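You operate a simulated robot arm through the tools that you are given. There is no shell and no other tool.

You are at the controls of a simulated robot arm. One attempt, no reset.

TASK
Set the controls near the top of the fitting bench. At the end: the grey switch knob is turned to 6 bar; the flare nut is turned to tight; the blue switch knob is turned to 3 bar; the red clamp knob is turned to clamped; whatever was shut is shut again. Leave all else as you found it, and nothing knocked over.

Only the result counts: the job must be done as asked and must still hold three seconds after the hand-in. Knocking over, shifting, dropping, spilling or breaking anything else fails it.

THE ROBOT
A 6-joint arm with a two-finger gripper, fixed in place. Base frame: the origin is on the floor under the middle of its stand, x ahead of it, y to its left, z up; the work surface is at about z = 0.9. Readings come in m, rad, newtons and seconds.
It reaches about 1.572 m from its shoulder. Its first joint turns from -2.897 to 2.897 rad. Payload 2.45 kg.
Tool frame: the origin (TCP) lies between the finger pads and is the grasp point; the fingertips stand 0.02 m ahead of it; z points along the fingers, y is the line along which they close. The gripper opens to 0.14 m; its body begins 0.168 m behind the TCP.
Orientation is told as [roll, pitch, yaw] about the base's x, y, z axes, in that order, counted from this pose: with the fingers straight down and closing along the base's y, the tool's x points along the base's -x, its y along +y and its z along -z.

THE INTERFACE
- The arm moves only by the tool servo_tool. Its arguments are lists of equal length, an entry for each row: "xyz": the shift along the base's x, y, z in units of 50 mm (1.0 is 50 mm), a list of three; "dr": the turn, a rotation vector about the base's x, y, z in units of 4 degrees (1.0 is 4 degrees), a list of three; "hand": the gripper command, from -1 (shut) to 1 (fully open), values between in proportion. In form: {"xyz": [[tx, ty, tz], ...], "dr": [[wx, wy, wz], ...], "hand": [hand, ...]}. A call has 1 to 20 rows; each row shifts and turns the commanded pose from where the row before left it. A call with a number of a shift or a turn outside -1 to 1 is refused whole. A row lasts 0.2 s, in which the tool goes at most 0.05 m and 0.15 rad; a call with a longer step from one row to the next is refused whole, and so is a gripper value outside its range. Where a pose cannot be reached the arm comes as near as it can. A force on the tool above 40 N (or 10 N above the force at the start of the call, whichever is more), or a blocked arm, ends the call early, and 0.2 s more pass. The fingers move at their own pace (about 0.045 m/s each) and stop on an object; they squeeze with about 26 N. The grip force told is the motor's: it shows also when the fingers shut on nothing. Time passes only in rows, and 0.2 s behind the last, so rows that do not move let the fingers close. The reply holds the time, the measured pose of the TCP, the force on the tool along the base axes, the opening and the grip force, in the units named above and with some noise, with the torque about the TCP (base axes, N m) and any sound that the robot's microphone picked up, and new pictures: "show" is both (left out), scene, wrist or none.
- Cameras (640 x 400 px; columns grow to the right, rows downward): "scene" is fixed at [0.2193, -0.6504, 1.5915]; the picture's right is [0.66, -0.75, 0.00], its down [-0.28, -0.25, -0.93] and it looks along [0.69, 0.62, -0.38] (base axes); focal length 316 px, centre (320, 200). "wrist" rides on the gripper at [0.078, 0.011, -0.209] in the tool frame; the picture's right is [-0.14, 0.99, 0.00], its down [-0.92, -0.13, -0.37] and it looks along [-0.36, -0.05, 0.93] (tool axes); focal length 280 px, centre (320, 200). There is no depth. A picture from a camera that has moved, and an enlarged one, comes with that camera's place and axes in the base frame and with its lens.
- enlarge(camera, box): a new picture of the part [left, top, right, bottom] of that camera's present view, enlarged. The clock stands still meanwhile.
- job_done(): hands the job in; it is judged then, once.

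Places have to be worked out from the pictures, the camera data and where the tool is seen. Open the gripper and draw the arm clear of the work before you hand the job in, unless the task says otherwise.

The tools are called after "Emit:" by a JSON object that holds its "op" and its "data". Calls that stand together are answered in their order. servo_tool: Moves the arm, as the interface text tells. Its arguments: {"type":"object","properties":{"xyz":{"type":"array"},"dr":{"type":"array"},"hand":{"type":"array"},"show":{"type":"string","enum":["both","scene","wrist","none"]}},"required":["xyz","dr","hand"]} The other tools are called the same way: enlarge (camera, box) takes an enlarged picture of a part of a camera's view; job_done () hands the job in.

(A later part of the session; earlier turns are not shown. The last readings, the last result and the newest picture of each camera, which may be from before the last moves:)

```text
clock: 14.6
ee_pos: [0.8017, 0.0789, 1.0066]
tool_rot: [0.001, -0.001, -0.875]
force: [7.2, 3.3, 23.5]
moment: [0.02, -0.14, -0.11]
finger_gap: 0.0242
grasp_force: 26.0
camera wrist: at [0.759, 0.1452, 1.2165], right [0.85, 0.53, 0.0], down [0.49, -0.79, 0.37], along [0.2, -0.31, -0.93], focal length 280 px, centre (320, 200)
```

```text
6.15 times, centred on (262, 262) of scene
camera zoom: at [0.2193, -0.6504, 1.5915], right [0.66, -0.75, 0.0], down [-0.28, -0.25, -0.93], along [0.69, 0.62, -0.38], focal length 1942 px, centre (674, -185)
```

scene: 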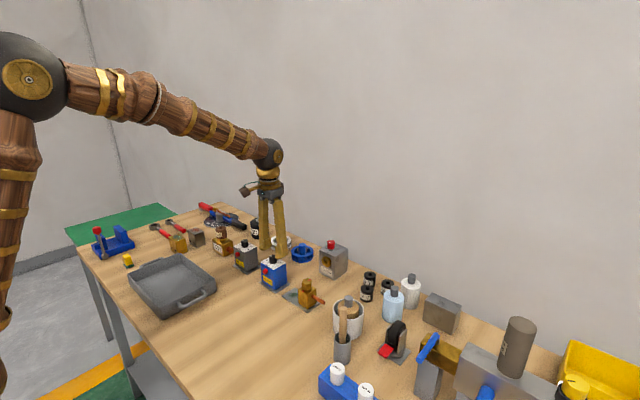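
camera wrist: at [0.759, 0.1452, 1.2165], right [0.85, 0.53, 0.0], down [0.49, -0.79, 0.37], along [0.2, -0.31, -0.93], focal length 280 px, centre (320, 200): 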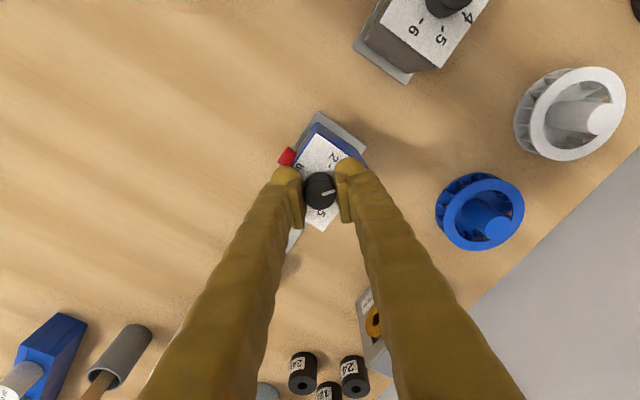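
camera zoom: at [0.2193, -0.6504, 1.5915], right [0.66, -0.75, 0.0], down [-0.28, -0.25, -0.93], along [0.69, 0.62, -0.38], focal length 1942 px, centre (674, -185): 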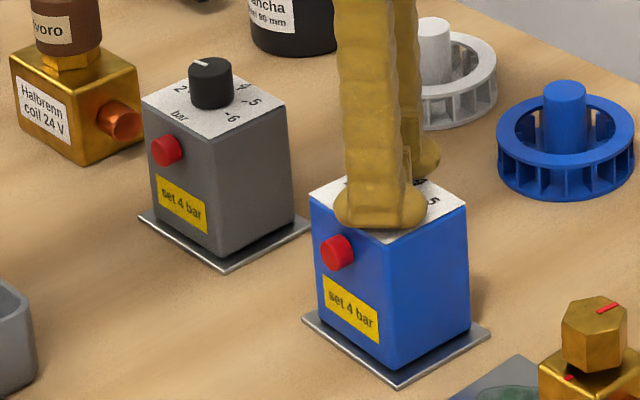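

The box crept about −4° near the end (the tips got down to 1.0066, close to the panel), so the knob is at about −46° relative. I'll open, rise about 6 mm and regrip higher, then correct.

Emit:
{"op": "servo_tool", "data": {"xyz": [[0, 0, 0.02], [0, 0, 0], [0, 0, 0.1], [0, 0, 0], [0, 0, 0]], "dr": [[0, 0, 0], [0, 0, 0], [0, 0, 0], [0, 0, 0], [0, 0, 0]], "hand": [-0.4, -0.4, -0.4, -0.4, -0.4], "show": "wrist"}}

Emit:
{"op": "enlarge", "data": {"camera": "wrist", "box": [240, 120, 400, 220]}}

Emit:
{"op": "enlarge", "data": {"camera": "scene", "box": [230, 230, 295, 295]}}

```text
clock: 15.8
ee_pos: [0.8018, 0.0795, 1.014]
tool_rot: [0.0, 0.0, -0.871]
force: [-0.2, 0.2, 0.4]
moment: [-0.01, -0.02, -0.02]
finger_gap: 0.0421
grasp_force: 0.2
camera wrist: at [0.7593, 0.1454, 1.2224], right [0.85, 0.53, 0.0], down [0.49, -0.79, 0.37], along [0.2, -0.31, -0.93], focal length 280 px, centre (320, 200)
```

wrist: 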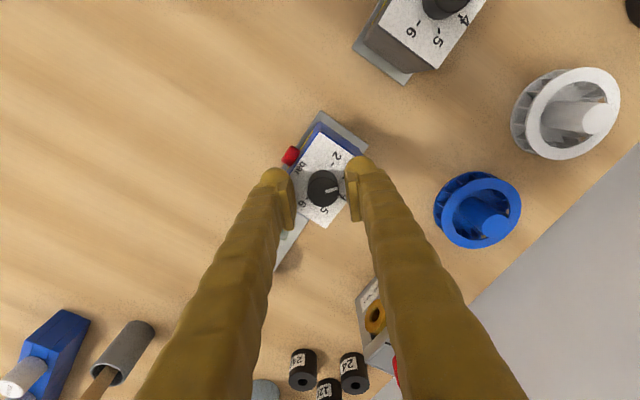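

```text
4.00 times, centred on (320, 170) of wrist
camera zoom: at [0.7593, 0.1454, 1.2224], right [0.85, 0.53, 0.0], down [0.49, -0.79, 0.37], along [0.2, -0.31, -0.93], focal length 1122 px, centre (320, 320)
```

zoom: 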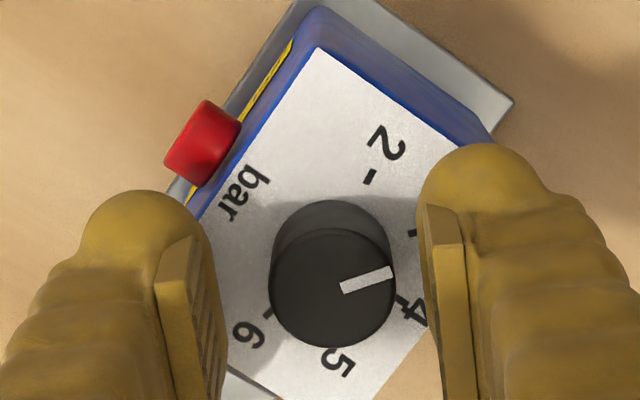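

```text
6.15 times, centred on (262, 262) of scene
camera zoom: at [0.2193, -0.6504, 1.5915], right [0.66, -0.75, 0.0], down [-0.28, -0.25, -0.93], along [0.69, 0.62, -0.38], focal length 1942 px, centre (674, -185)
```

zoom: 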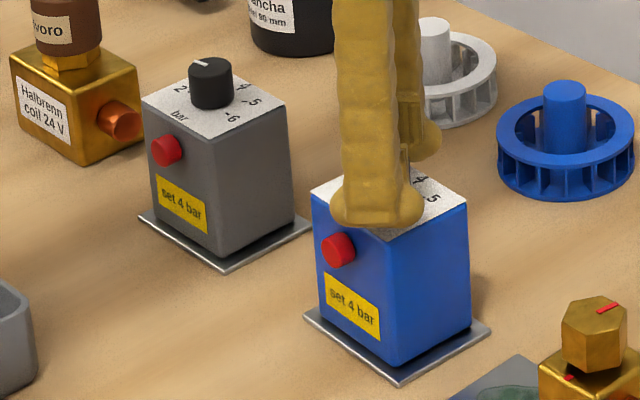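

With the fingers clear I read a box yaw of −4.2° and a pointer at about 55° on the dial, against tick 3 at 50°. I'll centre and regrip here, lift very slightly, and turn +4.2° to square the box.

Emit:
{"op": "servo_tool", "data": {"xyz": [[0.02, 0.02, 0], [0, 0, 0], [0, 0, 0], [0, 0, 0], [0, 0, 0.03], [0, 0, 0], [0, 0, 0], [0, 0, 0]], "dr": [[0, 0, 0], [0, 0, 0], [0, 0, 0], [0, 0, 0], [0, 0, 0], [0, 0, 0.55], [0, 0, 0.5], [0, 0, 0]], "hand": [-0.6, -1, -1, -1, -1, -1, -1, -1], "show": "wrist"}}

Emit:
{"op": "enlarge", "data": {"camera": "wrist", "box": [240, 120, 400, 220]}}

Emit:
{"op": "enlarge", "data": {"camera": "scene", "box": [230, 230, 295, 295]}}

```text
clock: 17.6
ee_pos: [0.8035, 0.0791, 1.0156]
tool_rot: [0.0, -0.001, -0.799]
force: [-0.3, 0.3, -3.1]
moment: [-0.01, 0.01, 0.0]
finger_gap: 0.0242
grasp_force: 26.1
camera wrist: at [0.7559, 0.1423, 1.2244], right [0.81, 0.59, 0.0], down [0.55, -0.75, 0.37], along [0.22, -0.3, -0.93], focal length 280 px, centre (320, 200)
```

wrist: 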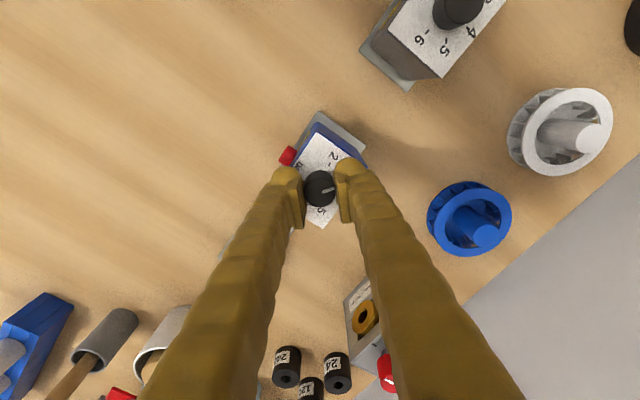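

```text
4.00 times, centred on (320, 170) of wrist
camera zoom: at [0.7559, 0.1423, 1.2244], right [0.81, 0.59, 0.0], down [0.55, -0.75, 0.37], along [0.22, -0.3, -0.93], focal length 1122 px, centre (320, 320)
```

zoom: 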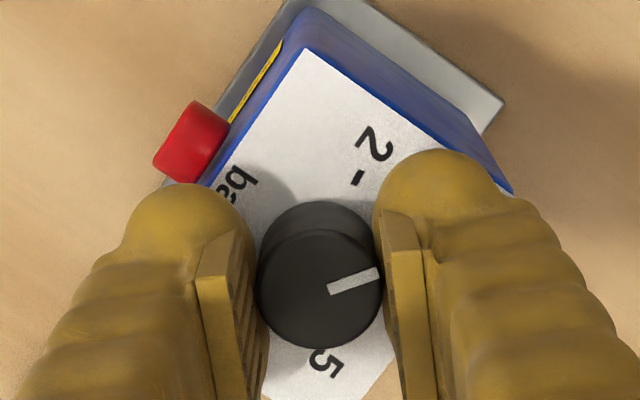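

```text
6.15 times, centred on (262, 262) of scene
camera zoom: at [0.2193, -0.6504, 1.5915], right [0.66, -0.75, 0.0], down [-0.28, -0.25, -0.93], along [0.69, 0.62, -0.38], focal length 1942 px, centre (674, -185)
```

zoom: 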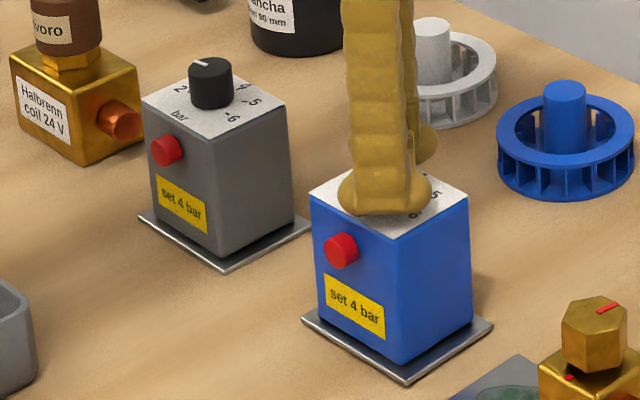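

The box is square again (0.2°, corner within 1 mm of its start), and the pointer is at about 56°. I'll press down and turn the last −5.6°.

Emit:
{"op": "servo_tool", "data": {"xyz": [[0, 0, -0.03], [0, 0, -0.03], [0, 0, 0], [0, 0, 0], [0, 0, 0], [0, 0, 0]], "dr": [[0, 0, 0], [0, 0, 0], [0, 0, 0], [0, 0, -0.7], [0, 0, -0.7], [0, 0, 0]], "hand": [-1, -1, -1, -1, -1, -1], "show": "wrist"}}

Emit:
{"op": "enlarge", "data": {"camera": "wrist", "box": [240, 120, 400, 220]}}

```text
clock: 19.0
ee_pos: [0.803, 0.0793, 1.0129]
tool_rot: [0.0, 0.0, -0.897]
force: [-6.3, -4.0, 17.0]
moment: [-0.08, 0.08, -0.02]
finger_gap: 0.0243
grasp_force: 25.5
camera wrist: at [0.7624, 0.1465, 1.2212], right [0.86, 0.51, 0.0], down [0.47, -0.8, 0.37], along [0.19, -0.32, -0.93], focal length 280 px, centre (320, 200)
```

wrist: 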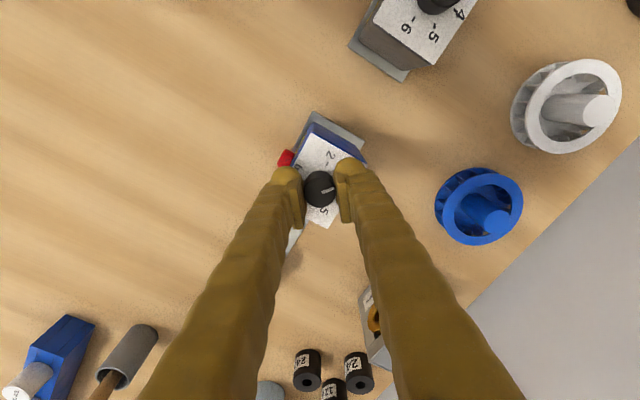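

```text
4.00 times, centred on (320, 170) of wrist
camera zoom: at [0.7624, 0.1465, 1.2212], right [0.86, 0.51, 0.0], down [0.47, -0.8, 0.37], along [0.19, -0.32, -0.93], focal length 1122 px, centre (320, 320)
```

zoom: 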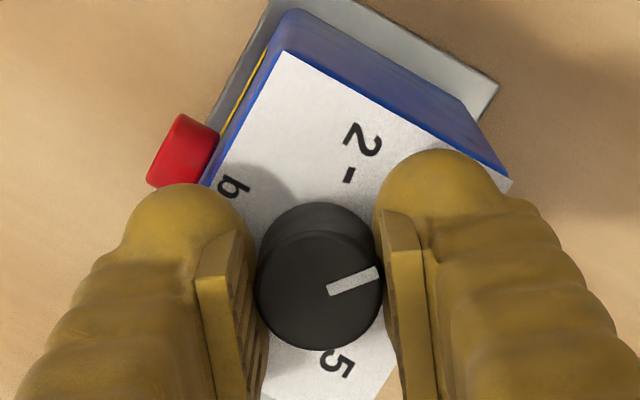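

Pressed at 17 N and turned. Now I'll unload the press, open, rise clear and check the dial.

Emit:
{"op": "servo_tool", "data": {"xyz": [[0, 0, 0.045], [0, 0, 0], [0, 0, 0], [0, 0, 0], [0, 0, 0.5], [0, 0, 0.6], [0, 0, 0]], "dr": [[0, 0, 0], [0, 0, 0], [0, 0, 0], [0, 0, 0], [0, 0, 0], [0, 0, 0], [0, 0, 0]], "hand": [-1, -0.2, -0.2, -0.2, -0.2, 0, 0], "show": "wrist"}}

Emit:
{"op": "enlarge", "data": {"camera": "wrist", "box": [270, 80, 390, 200]}}

Emit:
{"op": "enlarge", "data": {"camera": "scene", "box": [230, 230, 295, 295]}}

```text
clock: 20.6
ee_pos: [0.8034, 0.083, 1.0704]
tool_rot: [-0.001, 0.0, -0.896]
force: [0.0, 0.0, -0.7]
moment: [0.02, 0.0, 0.01]
finger_gap: 0.0699
grasp_force: 0.0
camera wrist: at [0.7627, 0.149, 1.278], right [0.86, 0.51, 0.0], down [0.47, -0.8, 0.37], along [0.19, -0.32, -0.93], focal length 280 px, centre (320, 200)
```

wrist: 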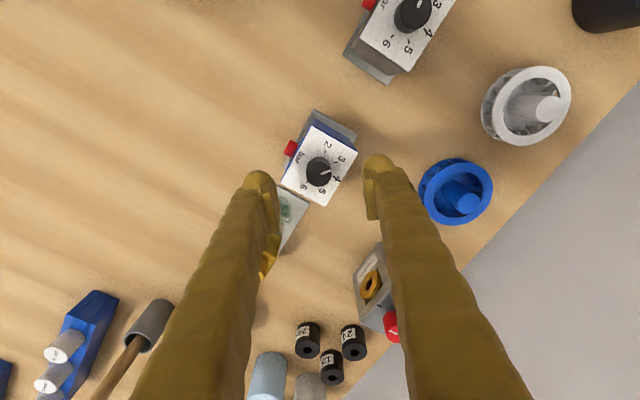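

```text
3.33 times, centred on (330, 140) of wrist
camera zoom: at [0.7627, 0.149, 1.278], right [0.86, 0.51, 0.0], down [0.47, -0.8, 0.37], along [0.19, -0.32, -0.93], focal length 935 px, centre (287, 400)
```

zoom: 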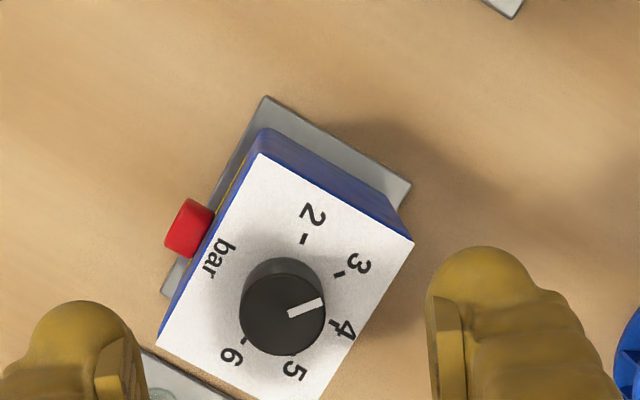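

```text
6.15 times, centred on (262, 262) of scene
camera zoom: at [0.2193, -0.6504, 1.5915], right [0.66, -0.75, 0.0], down [-0.28, -0.25, -0.93], along [0.69, 0.62, -0.38], focal length 1942 px, centre (674, -185)
```

zoom: 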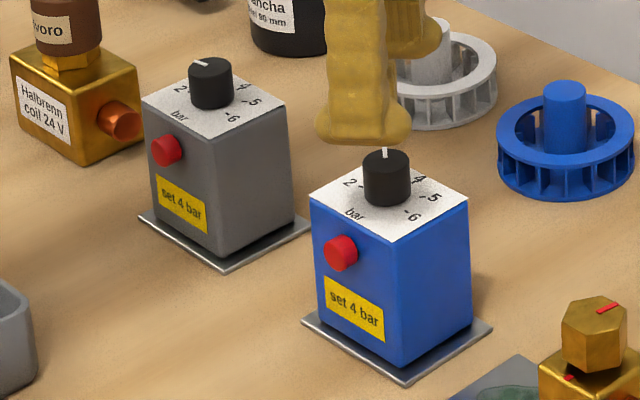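

The blue pointer now reads about 50° against tick 3 at about 51°, and the box is back within roughly 1 mm and 1.4°. I'll confirm with a tighter zoom, then go over to the grey switch while rotating the wrist to about +30° for a long clockwise stroke.

Emit:
{"op": "enlarge", "data": {"camera": "wrist", "box": [285, 105, 365, 210]}}

Emit:
{"op": "servo_tool", "data": {"xyz": [[0, 0.16, 0.01], [0, 0.16, 0.01], [0, 0.16, 0.01], [0, 0.16, 0.01], [0, 0.16, 0.01], [0, 0.16, 0.01], [0, 0.16, 0.01], [0, 0.16, 0.01], [0, 0.16, 0.01], [0, 0.16, 0.01], [0, 0.16, 0], [0, 0.16, 0], [0, 0.16, 0], [0, 0.16, 0], [0, 0.16, 0], [0, 0.16, 0], [0, 0.16, 0], [0, 0.16, 0], [0, 0.16, 0], [0, 0.16, 0]], "dr": [[0, 0, 1], [0, 0, 1], [0, 0, 1], [0, 0, 1], [0, 0, 1], [0, 0, 1], [0, 0, 1], [0, 0, 1], [0, 0, 1], [0, 0, 1], [0, 0, 1], [0, 0, 1], [0, 0, 1], [0, 0, 1], [0, 0, 1], [0, 0, 1], [0, 0, 1], [0, 0, 1], [0, 0, 1], [0, 0, 1]], "hand": [0, 0, 0, 0, 0, 0, 0, 0, 0, 0, 0, 0, 0, 0, 0, 0, 0, 0, 0, 0]}}

Emit:
{"op": "enlarge", "data": {"camera": "wrist", "box": [240, 90, 400, 210]}}

Emit:
{"op": "enlarge", "data": {"camera": "scene", "box": [230, 230, 295, 295]}}

```text
3.81 times, centred on (325, 158) of wrist
camera zoom: at [0.7627, 0.149, 1.278], right [0.86, 0.51, 0.0], down [0.47, -0.8, 0.37], along [0.19, -0.32, -0.93], focal length 1068 px, centre (301, 362)
```

zoom: 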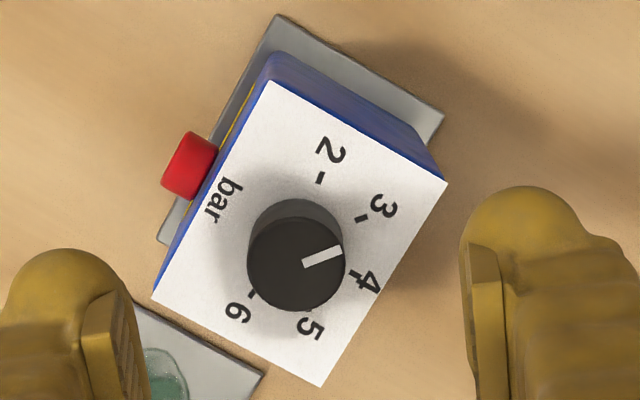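

```text
clock: 24.8
ee_pos: [0.8026, 0.2385, 1.0734]
tool_rot: [0.0, 0.002, 0.501]
force: [0.4, 0.8, -0.3]
moment: [-0.03, 0.0, 0.01]
finger_gap: 0.0701
grasp_force: 0.1
camera wrist: at [0.7283, 0.2108, 1.2827], right [-0.35, 0.94, 0.0], down [0.87, 0.33, 0.37], along [0.34, 0.13, -0.93], focal length 280 px, centre (320, 200)
```

scene: 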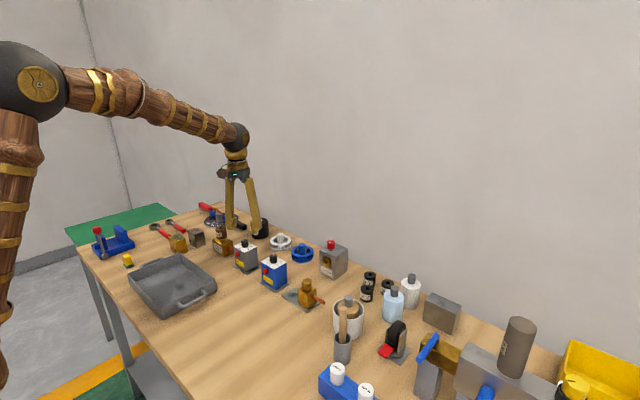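
wrist: 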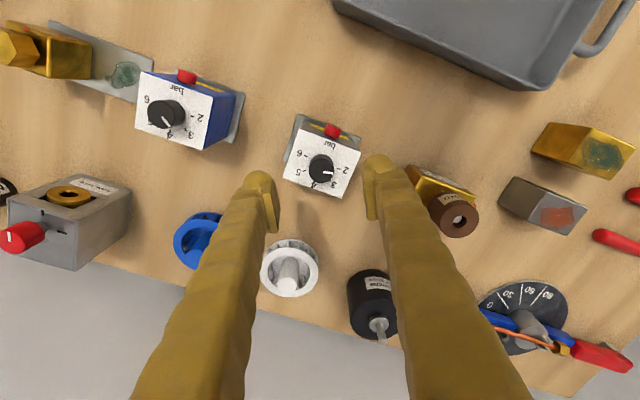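

```text
3.33 times, centred on (320, 150) of wrist
camera zoom: at [0.7283, 0.2108, 1.2827], right [-0.35, 0.94, 0.0], down [0.87, 0.33, 0.37], along [0.34, 0.13, -0.93], focal length 935 px, centre (320, 367)
```

zoom: 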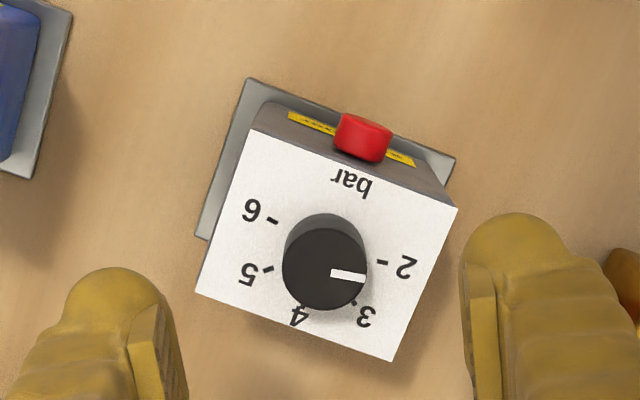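

```text
6.15 times, centred on (262, 262) of scene
camera zoom: at [0.2193, -0.6504, 1.5915], right [0.66, -0.75, 0.0], down [-0.28, -0.25, -0.93], along [0.69, 0.62, -0.38], focal length 1942 px, centre (674, -185)
```

zoom: 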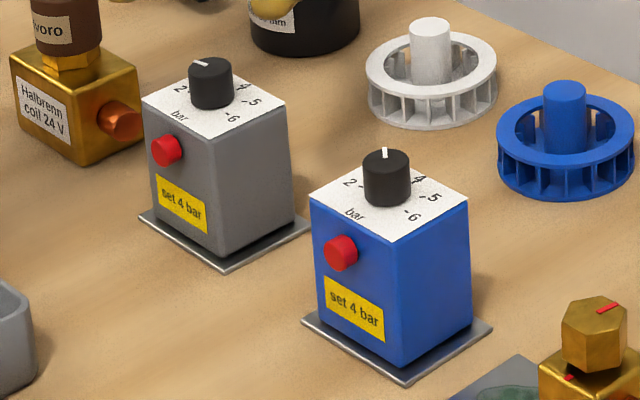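

Blue is confirmed at 3. For grey I put the knob axis at (0.7997, 0.2393) and the box yaw at −0.25°. I'll centre, lower to about z = 1.0135 with a 45 mm gap, and grip.

Emit:
{"op": "servo_tool", "data": {"xyz": [[-0.05, 0.016, -0.3], [0, 0, -0.4], [0, 0, -0.4], [0, 0, -0.1], [0, 0, 0], [0, 0, 0], [0, 0, 0], [0, 0, 0]], "dr": [[0, 0, 0], [0, 0, 0], [0, 0, 0], [0, 0, 0], [0, 0, 0], [0, 0, 0], [0, 0, 0], [0, 0, 0]], "hand": [-0.3, -0.3, -0.3, -0.3, -0.6, -1, -1, -1], "show": "wrist"}}

Emit:
{"op": "enlarge", "data": {"camera": "wrist", "box": [240, 110, 400, 210]}}

Emit:
{"op": "enlarge", "data": {"camera": "scene", "box": [205, 215, 275, 285]}}

```text
clock: 26.6
ee_pos: [0.7999, 0.2404, 1.0136]
tool_rot: [-0.001, 0.002, 0.499]
force: [0.0, -0.5, -0.2]
moment: [0.0, 0.02, 0.01]
finger_gap: 0.0241
grasp_force: 25.6
camera wrist: at [0.7258, 0.2125, 1.2228], right [-0.35, 0.94, 0.0], down [0.87, 0.33, 0.37], along [0.34, 0.13, -0.93], focal length 280 px, centre (320, 200)
```

wrist: 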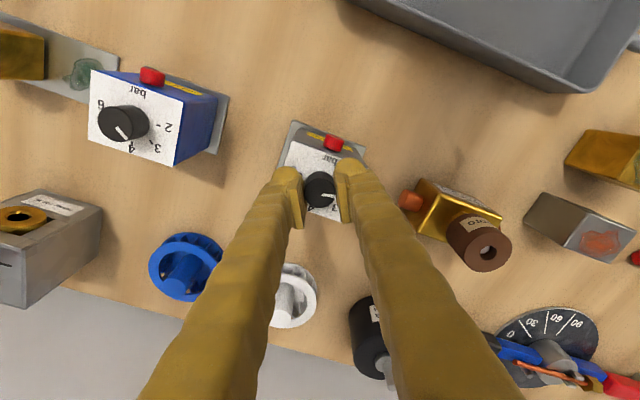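

```text
4.00 times, centred on (320, 160) of wrist
camera zoom: at [0.7258, 0.2125, 1.2228], right [-0.35, 0.94, 0.0], down [0.87, 0.33, 0.37], along [0.34, 0.13, -0.93], focal length 1122 px, centre (320, 360)
```

zoom: 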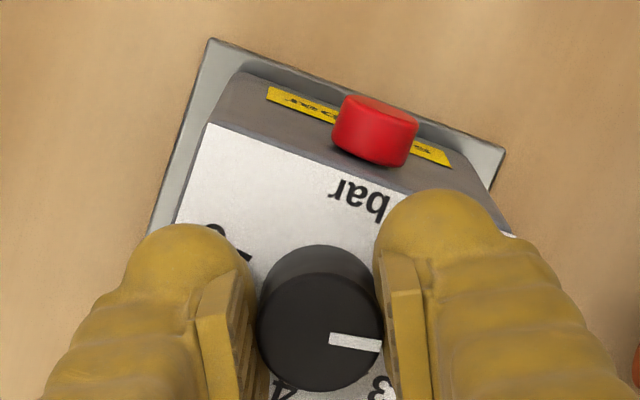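

```text
5.71 times, centred on (240, 250) of scene
camera zoom: at [0.2193, -0.6504, 1.5915], right [0.66, -0.75, 0.0], down [-0.28, -0.25, -0.93], along [0.69, 0.62, -0.38], focal length 1804 px, centre (777, -86)
```

zoom: 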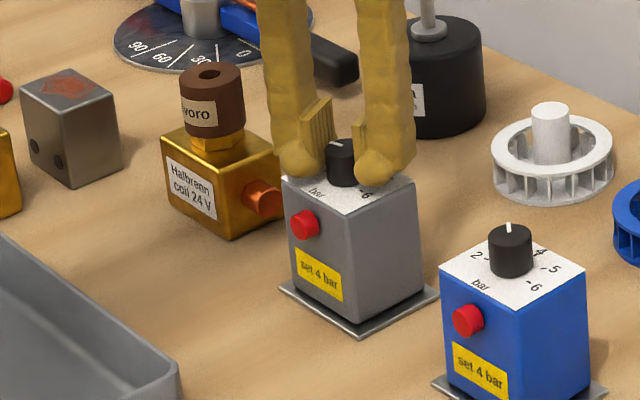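

It's gripped with no side load. I'll press to roughly 17 N, turn −20°, and check the box.

Emit:
{"op": "servo_tool", "data": {"xyz": [[0, 0, -0.03], [0, 0, -0.03], [0, 0, 0], [0, 0, 0], [0, 0, 0], [0, 0, 0], [0, 0, 0], [0, 0, 0], [0, 0, 0]], "dr": [[0, 0, 0], [0, 0, 0], [0, 0, 0], [0, 0, -1], [0, 0, -1], [0, 0, -1], [0, 0, -1], [0, 0, -1], [0, 0, 0]], "hand": [-1, -1, -1, -1, -1, -1, -1, -1, -1], "show": "wrist"}}

Emit:
{"op": "enlarge", "data": {"camera": "wrist", "box": [240, 110, 400, 210]}}

Emit:
{"op": "enlarge", "data": {"camera": "scene", "box": [205, 215, 275, 285]}}

```text
clock: 28.6
ee_pos: [0.8006, 0.2412, 1.0114]
tool_rot: [0.0, 0.0, 0.148]
force: [8.1, 6.0, 16.1]
moment: [0.09, -0.22, 0.05]
finger_gap: 0.0239
grasp_force: 26.2
camera wrist: at [0.7204, 0.2389, 1.22], right [-0.01, 1.0, 0.0], down [0.93, 0.01, 0.37], along [0.37, 0.0, -0.93], focal length 280 px, centre (320, 200)
```

wrist: 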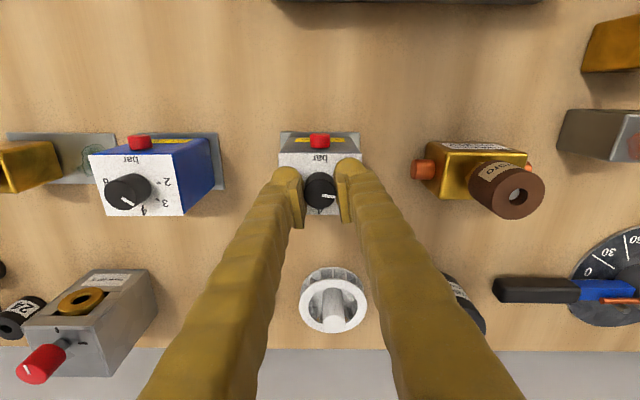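

```text
4.00 times, centred on (320, 160) of wrist
camera zoom: at [0.7204, 0.2389, 1.22], right [-0.01, 1.0, 0.0], down [0.93, 0.01, 0.37], along [0.37, 0.0, -0.93], focal length 1122 px, centre (320, 360)
```

zoom: 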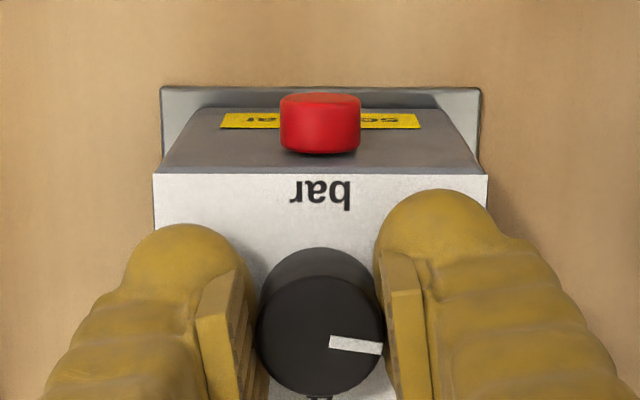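

```text
5.71 times, centred on (240, 250) of scene
camera zoom: at [0.2193, -0.6504, 1.5915], right [0.66, -0.75, 0.0], down [-0.28, -0.25, -0.93], along [0.69, 0.62, -0.38], focal length 1804 px, centre (777, -86)
```

zoom: 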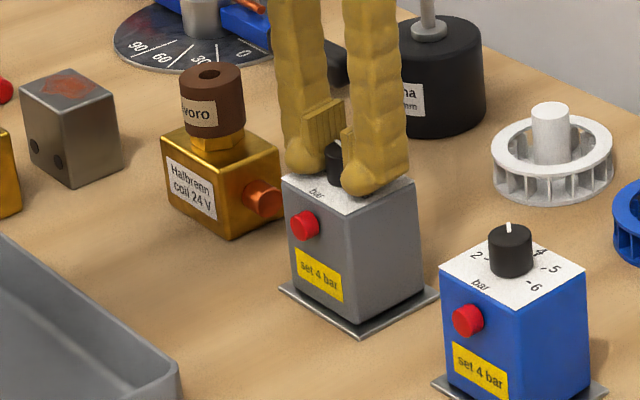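

The box hasn't moved. I'll continue with another −32° and keep an eye on z.

Emit:
{"op": "servo_tool", "data": {"xyz": [[0, 0, 0], [0, 0, 0], [0, 0, 0], [0, 0, 0], [0, 0, 0], [0, 0, 0], [0, 0, 0], [0, 0, 0], [0, 0, 0]], "dr": [[0, 0, -1], [0, 0, -1], [0, 0, -1], [0, 0, -1], [0, 0, -1], [0, 0, -1], [0, 0, -1], [0, 0, -1], [0, 0, 0]], "hand": [-1, -1, -1, -1, -1, -1, -1, -1, -1], "show": "wrist"}}

Emit:
{"op": "enlarge", "data": {"camera": "wrist", "box": [240, 110, 400, 210]}}

Emit:
{"op": "enlarge", "data": {"camera": "scene", "box": [205, 215, 275, 285]}}

```text
clock: 30.6
ee_pos: [0.8013, 0.242, 1.0107]
tool_rot: [0.0, 0.0, -0.409]
force: [-0.1, -0.6, -0.7]
moment: [-0.01, 0.0, 0.04]
finger_gap: 0.0244
grasp_force: 26.0
camera wrist: at [0.7328, 0.2813, 1.2201], right [0.52, 0.85, 0.0], down [0.79, -0.48, 0.37], along [0.31, -0.19, -0.93], focal length 280 px, centre (320, 200)
```

wrist: 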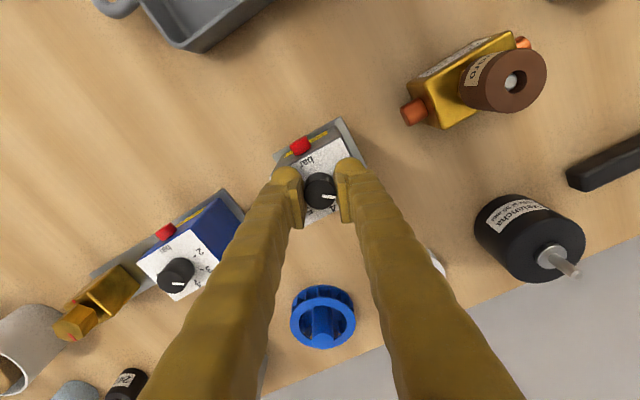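

```text
4.00 times, centred on (320, 160) of wrist
camera zoom: at [0.7328, 0.2813, 1.2201], right [0.52, 0.85, 0.0], down [0.79, -0.48, 0.37], along [0.31, -0.19, -0.93], focal length 1122 px, centre (320, 360)
```

zoom: 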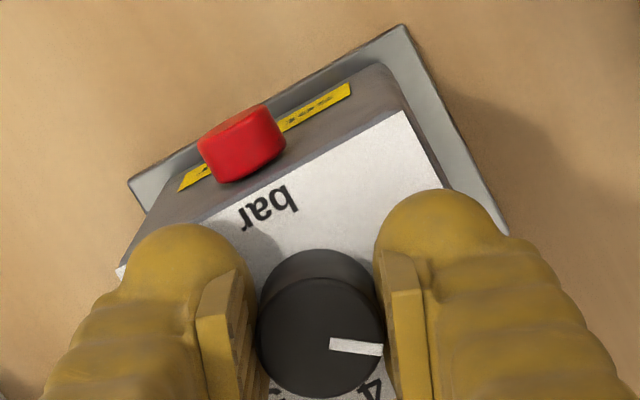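

```text
5.71 times, centred on (240, 250) of scene
camera zoom: at [0.2193, -0.6504, 1.5915], right [0.66, -0.75, 0.0], down [-0.28, -0.25, -0.93], along [0.69, 0.62, -0.38], focal length 1804 px, centre (777, -86)
```

zoom: 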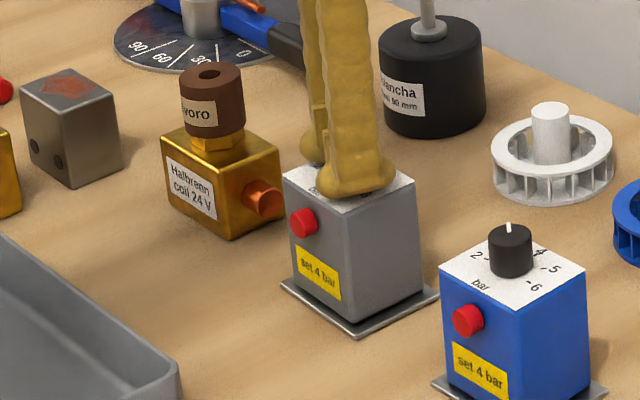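

The press faded to zero through contact creep and the box drifted to about −2°; the knob has turned about −50° relative to it. I'll open, rise a little, rotate back +52° and regrip, then feed downward slowly during the next stroke to keep the press.

Emit:
{"op": "servo_tool", "data": {"xyz": [[0, 0, 0], [0, 0, 0], [0, 0, 0.13], [-0.01, -0.01, 0], [0, 0, 0], [0, 0, 0], [0, 0, 0], [0, 0, 0], [0, 0, 0], [0, 0, 0], [0, 0, 0], [0, 0, 0], [0, 0, 0], [0, 0, 0], [0, 0, 0], [0, 0, 0], [0, 0, 0], [0, 0, 0], [0, 0, 0], [0, 0, 0]], "dr": [[0, 0, 0], [0, 0, 0], [0, 0, 0], [0, 0, 1], [0, 0, 1], [0, 0, 1], [0, 0, 1], [0, 0, 1], [0, 0, 1], [0, 0, 1], [0, 0, 1], [0, 0, 1], [0, 0, 1], [0, 0, 1], [0, 0, 1], [0, 0, 1], [0, 0, 0], [0, 0, 0], [0, 0, 0], [0, 0, 0]], "hand": [-0.4, -0.4, -0.4, -0.4, -0.4, -0.4, -0.4, -0.4, -0.4, -0.4, -0.4, -0.4, -0.4, -0.4, -0.4, -0.4, -0.4, -0.4, -0.4, -0.4], "show": "wrist"}}

Emit:
{"op": "enlarge", "data": {"camera": "wrist", "box": [240, 110, 400, 210]}}

Emit:
{"op": "enlarge", "data": {"camera": "scene", "box": [205, 215, 275, 285]}}

```text
clock: 34.8
ee_pos: [0.8014, 0.24, 1.0183]
tool_rot: [0.001, 0.001, 0.499]
force: [-0.3, -0.6, -1.0]
moment: [0.01, -0.01, -0.03]
finger_gap: 0.0419
grasp_force: 0.0
camera wrist: at [0.7258, 0.2113, 1.2267], right [-0.35, 0.94, 0.0], down [0.87, 0.33, 0.37], along [0.34, 0.13, -0.93], focal length 280 px, centre (320, 200)
```

wrist: 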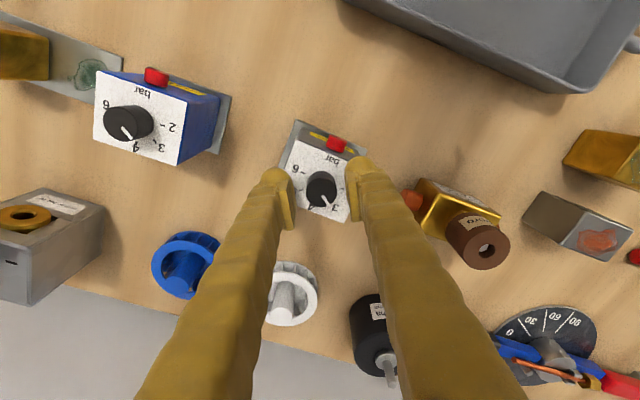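

```text
4.00 times, centred on (320, 160) of wrist
camera zoom: at [0.7258, 0.2113, 1.2267], right [-0.35, 0.94, 0.0], down [0.87, 0.33, 0.37], along [0.34, 0.13, -0.93], focal length 1122 px, centre (320, 360)
```

zoom: 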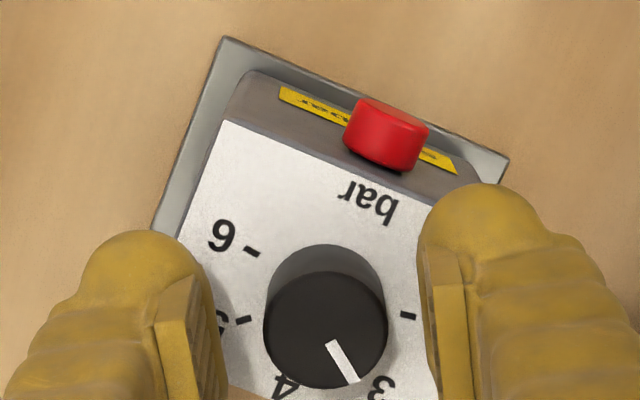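

```text
5.71 times, centred on (240, 250) of scene
camera zoom: at [0.2193, -0.6504, 1.5915], right [0.66, -0.75, 0.0], down [-0.28, -0.25, -0.93], along [0.69, 0.62, -0.38], focal length 1804 px, centre (777, -86)
```

zoom: 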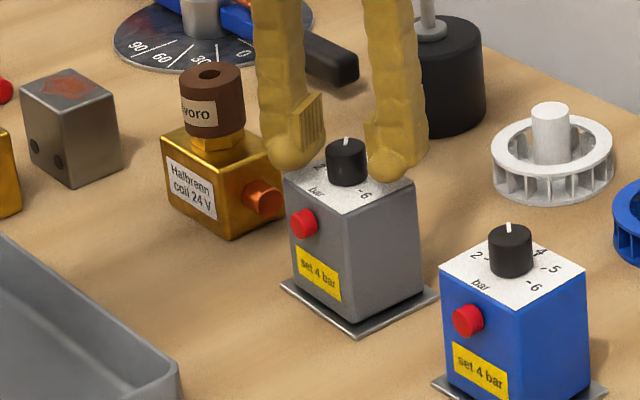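

The gripper is centred and the pointer is near 3. I'll close, press, then turn −48° with a slow downward feed.

Emit:
{"op": "servo_tool", "data": {"xyz": [[0, 0, 0], [0, 0, 0], [0, 0, 0], [0, 0, -0.03], [0, 0, -0.03], [0, 0, -0.007], [0, 0, -0.007], [0, 0, -0.007], [0, 0, -0.007], [0, 0, -0.007], [0, 0, -0.007], [0, 0, 0]], "dr": [[0, 0, 0], [0, 0, 0], [0, 0, 0], [0, 0, 0], [0, 0, 0], [0, 0, -1], [0, 0, -1], [0, 0, -1], [0, 0, -1], [0, 0, -1], [0, 0, -1], [0, 0, 0]], "hand": [-1, -1, -1, -1, -1, -1, -1, -1, -1, -1, -1, -1], "show": "wrist"}}

Emit:
{"op": "enlarge", "data": {"camera": "wrist", "box": [240, 110, 400, 210]}}

Emit:
{"op": "enlarge", "data": {"camera": "scene", "box": [205, 215, 275, 285]}}

```text
clock: 37.4
ee_pos: [0.8011, 0.2404, 1.0131]
tool_rot: [-0.001, -0.001, 0.079]
force: [-0.3, 9.6, 19.3]
moment: [0.18, -0.12, 0.0]
finger_gap: 0.0242
grasp_force: 25.9
camera wrist: at [0.721, 0.2439, 1.2214], right [0.06, 1.0, 0.0], down [0.93, -0.05, 0.37], along [0.37, -0.02, -0.93], focal length 280 px, centre (320, 200)
```

wrist: 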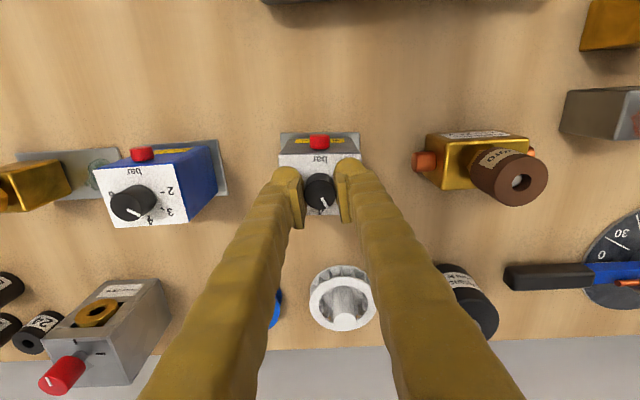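

```text
4.00 times, centred on (320, 160) of wrist
camera zoom: at [0.721, 0.2439, 1.2214], right [0.06, 1.0, 0.0], down [0.93, -0.05, 0.37], along [0.37, -0.02, -0.93], focal length 1122 px, centre (320, 360)
```

zoom: 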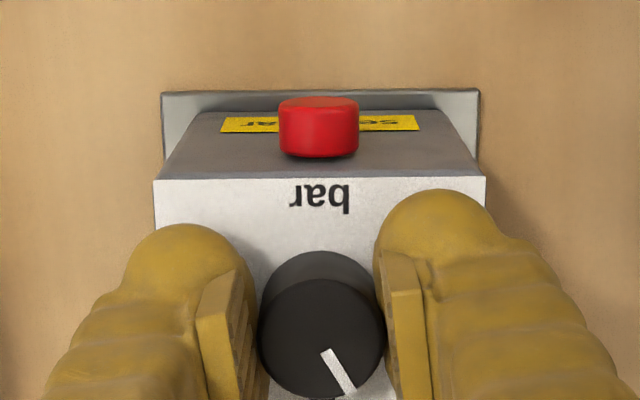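

```text
5.71 times, centred on (240, 250) of scene
camera zoom: at [0.2193, -0.6504, 1.5915], right [0.66, -0.75, 0.0], down [-0.28, -0.25, -0.93], along [0.69, 0.62, -0.38], focal length 1804 px, centre (777, -86)
```

zoom: 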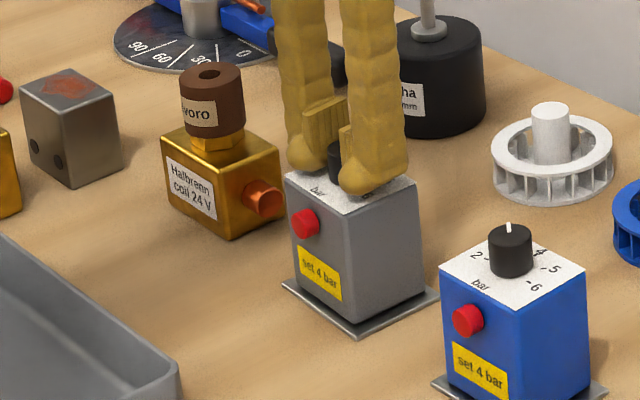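

The press is holding (19 N) and the box is at about −2.5°, nearly unchanged. I'll continue −28° with a slower feed.

Emit:
{"op": "servo_tool", "data": {"xyz": [[0, 0, -0.004], [0, 0, -0.004], [0, 0, -0.004], [0, 0, -0.004], [0, 0, -0.004], [0, 0, -0.004], [0, 0, -0.004], [0, 0, 0]], "dr": [[0, 0, -1], [0, 0, -1], [0, 0, -1], [0, 0, -1], [0, 0, -1], [0, 0, -1], [0, 0, -1], [0, 0, 0]], "hand": [-1, -1, -1, -1, -1, -1, -1, -1], "show": "wrist"}}

Emit:
{"op": "enlarge", "data": {"camera": "wrist", "box": [240, 110, 400, 210]}}

Emit:
{"op": "enlarge", "data": {"camera": "scene", "box": [205, 215, 275, 285]}}

```text
clock: 39.2
ee_pos: [0.7998, 0.2401, 1.0118]
tool_rot: [-0.001, 0.0, -0.409]
force: [3.5, 4.2, 8.5]
moment: [-0.01, -0.2, 0.02]
finger_gap: 0.0242
grasp_force: 26.0
camera wrist: at [0.7327, 0.2802, 1.2201], right [0.52, 0.85, 0.0], down [0.79, -0.48, 0.37], along [0.31, -0.19, -0.93], focal length 280 px, centre (320, 200)
```

wrist: 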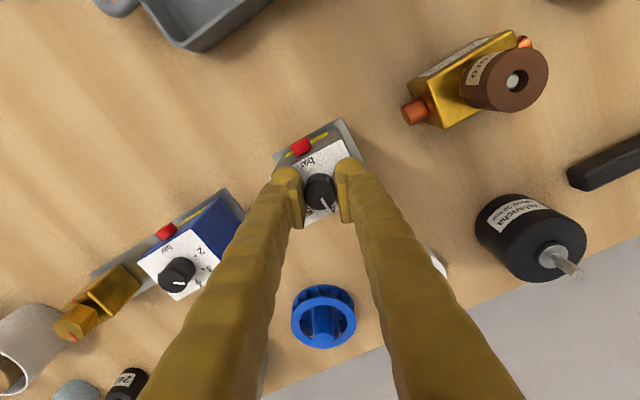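

```text
4.00 times, centred on (320, 160) of wrist
camera zoom: at [0.7327, 0.2802, 1.2201], right [0.52, 0.85, 0.0], down [0.79, -0.48, 0.37], along [0.31, -0.19, -0.93], focal length 1122 px, centre (320, 360)
```

zoom: 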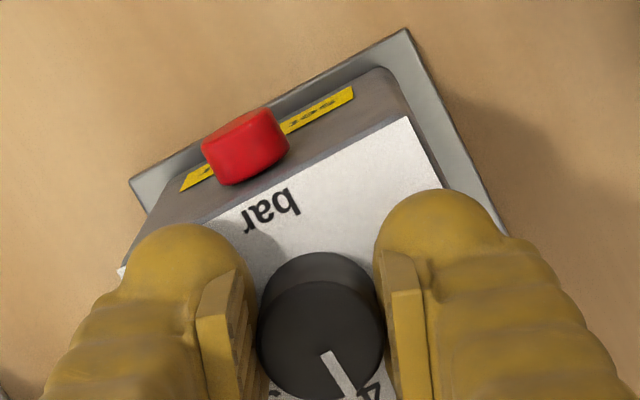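

```text
5.71 times, centred on (240, 250) of scene
camera zoom: at [0.2193, -0.6504, 1.5915], right [0.66, -0.75, 0.0], down [-0.28, -0.25, -0.93], along [0.69, 0.62, -0.38], focal length 1804 px, centre (777, -86)
```

zoom: 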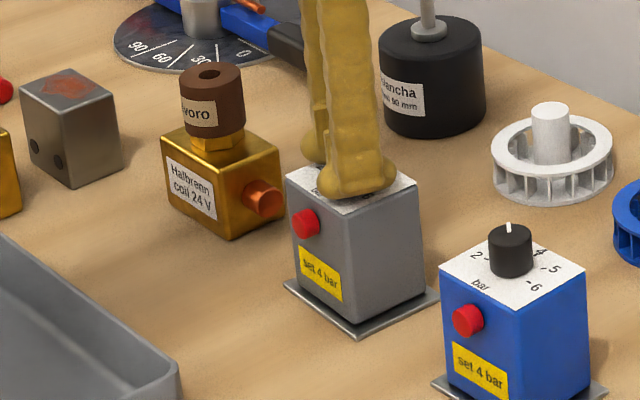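

The box is steady at −2.7° and the pointer is at about 4. I'll regrip at +30° the same way.

Emit:
{"op": "servo_tool", "data": {"xyz": [[0, 0, 0], [0, 0, 0], [0, 0, 0.14], [0, 0, 0], [0, 0, 0], [0, 0, 0], [0, 0, 0], [0, 0, 0], [0, 0, 0], [0, 0, 0], [0, 0, 0], [0, 0, 0], [0, 0, 0], [0, 0, 0], [0, 0, 0], [0, 0, 0], [0, 0, 0], [0, 0, 0], [0, 0, 0], [0, 0, 0]], "dr": [[0, 0, 0], [0, 0, 0], [0, 0, 0], [0, 0, 1], [0, 0, 1], [0, 0, 1], [0, 0, 1], [0, 0, 1], [0, 0, 1], [0, 0, 1], [0, 0, 1], [0, 0, 1], [0, 0, 1], [0, 0, 1], [0, 0, 1], [0, 0, 1], [0, 0, 0], [0, 0, 0], [0, 0, 0], [0, 0, 0]], "hand": [-0.4, -0.4, -0.4, -0.4, -0.4, -0.4, -0.4, -0.4, -0.4, -0.4, -0.4, -0.4, -0.4, -0.4, -0.4, -0.4, -0.4, -1, -1, -1], "show": "wrist"}}

Emit:
{"op": "enlarge", "data": {"camera": "wrist", "box": [240, 110, 400, 210]}}

```text
clock: 43.4
ee_pos: [0.7996, 0.2401, 1.0183]
tool_rot: [0.0, -0.001, 0.499]
force: [1.5, -1.9, -0.1]
moment: [-0.04, -0.02, -0.04]
finger_gap: 0.0239
grasp_force: 25.9
camera wrist: at [0.7247, 0.2111, 1.2273], right [-0.35, 0.94, 0.0], down [0.87, 0.33, 0.37], along [0.34, 0.13, -0.93], focal length 280 px, centre (320, 200)
```

wrist: 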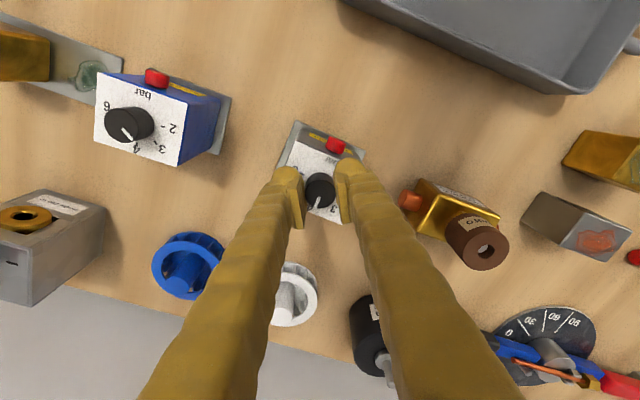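

```text
4.00 times, centred on (320, 160) of wrist
camera zoom: at [0.7247, 0.2111, 1.2273], right [-0.35, 0.94, 0.0], down [0.87, 0.33, 0.37], along [0.34, 0.13, -0.93], focal length 1122 px, centre (320, 360)
```

zoom: 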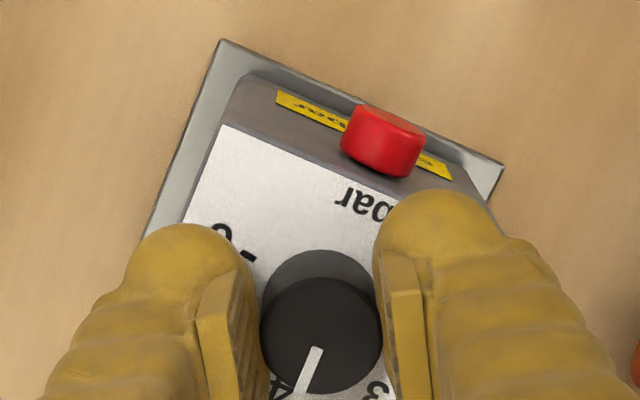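

Gripped again with the pointer at about 4. I'll press, then turn −32° with a steady downward feed.

Emit:
{"op": "servo_tool", "data": {"xyz": [[0, 0, -0.03], [0, 0, -0.03], [0, 0, -0.006], [0, 0, -0.006], [0, 0, -0.006], [0, 0, -0.006], [0, 0, -0.006], [0, 0, -0.006], [0, 0, -0.006], [0, 0, 0]], "dr": [[0, 0, 0], [0, 0, 0], [0, 0, -1], [0, 0, -1], [0, 0, -1], [0, 0, -1], [0, 0, -1], [0, 0, -1], [0, 0, -1], [0, 0, 0]], "hand": [-1, -1, -1, -1, -1, -1, -1, -1, -1, -1], "show": "wrist"}}

Emit:
{"op": "enlarge", "data": {"camera": "wrist", "box": [240, 110, 400, 210]}}

Emit:
{"op": "enlarge", "data": {"camera": "scene", "box": [205, 215, 275, 285]}}

```text
clock: 45.6
ee_pos: [0.7987, 0.2397, 1.0142]
tool_rot: [0.0, -0.001, 0.011]
force: [-2.3, 8.7, 14.9]
moment: [0.23, 0.02, 0.02]
finger_gap: 0.0241
grasp_force: 25.6
camera wrist: at [0.7206, 0.2493, 1.2225], right [0.13, 0.99, 0.0], down [0.92, -0.12, 0.37], along [0.37, -0.05, -0.93], focal length 280 px, centre (320, 200)
```

wrist: 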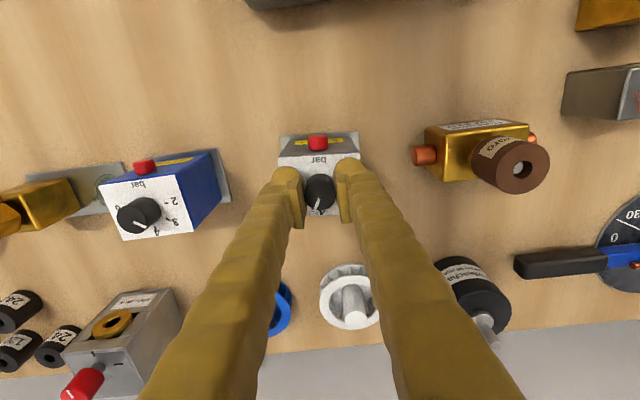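

```text
4.00 times, centred on (320, 160) of wrist
camera zoom: at [0.7206, 0.2493, 1.2225], right [0.13, 0.99, 0.0], down [0.92, -0.12, 0.37], along [0.37, -0.05, -0.93], focal length 1122 px, centre (320, 360)
```

zoom: 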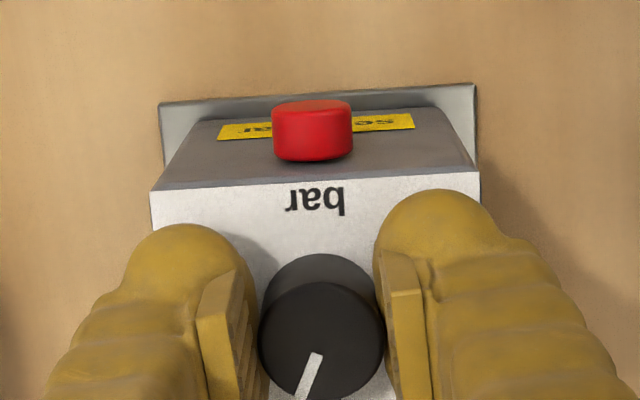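

```text
5.71 times, centred on (240, 250) of scene
camera zoom: at [0.2193, -0.6504, 1.5915], right [0.66, -0.75, 0.0], down [-0.28, -0.25, -0.93], along [0.69, 0.62, -0.38], focal length 1804 px, centre (777, -86)
```

zoom: 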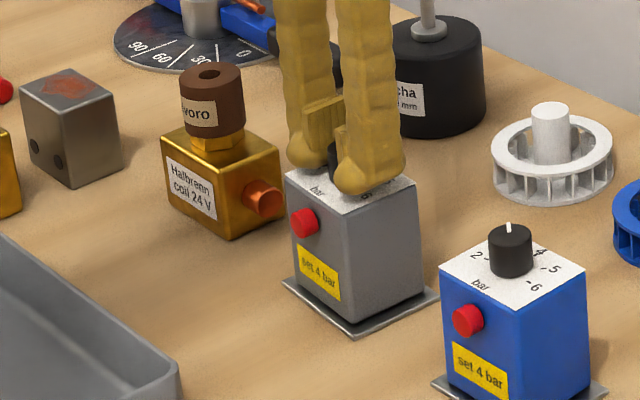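

It's holding at 15 N with the box at about −3.5°. I'll continue −28°.

Emit:
{"op": "servo_tool", "data": {"xyz": [[0, 0, -0.012], [0, 0, -0.007], [0, 0, -0.007], [0, 0, -0.007], [0, 0, -0.007], [0, 0, -0.007], [0, 0, -0.005], [0, 0, 0]], "dr": [[0, 0, -1], [0, 0, -1], [0, 0, -1], [0, 0, -1], [0, 0, -1], [0, 0, -1], [0, 0, -1], [0, 0, 0]], "hand": [-1, -1, -1, -1, -1, -1, -1, -1], "show": "wrist"}}

Emit:
{"op": "enlarge", "data": {"camera": "wrist", "box": [240, 110, 400, 210]}}

Emit:
{"op": "enlarge", "data": {"camera": "scene", "box": [205, 215, 275, 285]}}

```text
clock: 47.4
ee_pos: [0.8004, 0.2388, 1.0101]
tool_rot: [0.0, 0.0, -0.479]
force: [6.8, 5.3, 13.2]
moment: [0.04, -0.2, 0.0]
finger_gap: 0.0242
grasp_force: 26.3
camera wrist: at [0.7349, 0.2843, 1.2188], right [0.58, 0.82, 0.0], down [0.76, -0.54, 0.37], along [0.3, -0.21, -0.93], focal length 280 px, centre (320, 200)
```

wrist: 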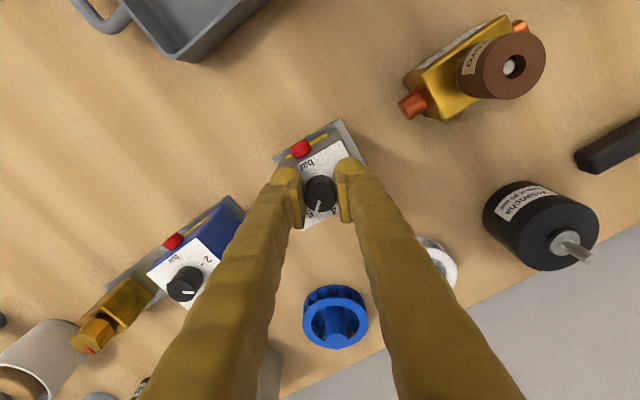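

```text
4.00 times, centred on (320, 160) of wrist
camera zoom: at [0.7349, 0.2843, 1.2188], right [0.58, 0.82, 0.0], down [0.76, -0.54, 0.37], along [0.3, -0.21, -0.93], focal length 1122 px, centre (320, 360)
```

zoom: 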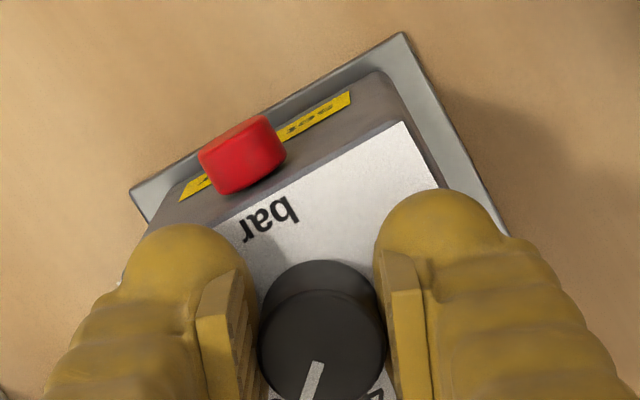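

```text
5.71 times, centred on (240, 250) of scene
camera zoom: at [0.2193, -0.6504, 1.5915], right [0.66, -0.75, 0.0], down [-0.28, -0.25, -0.93], along [0.69, 0.62, -0.38], focal length 1804 px, centre (777, -86)
```

zoom: 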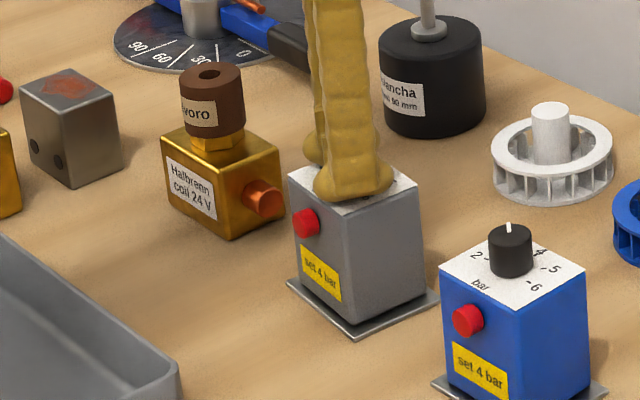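

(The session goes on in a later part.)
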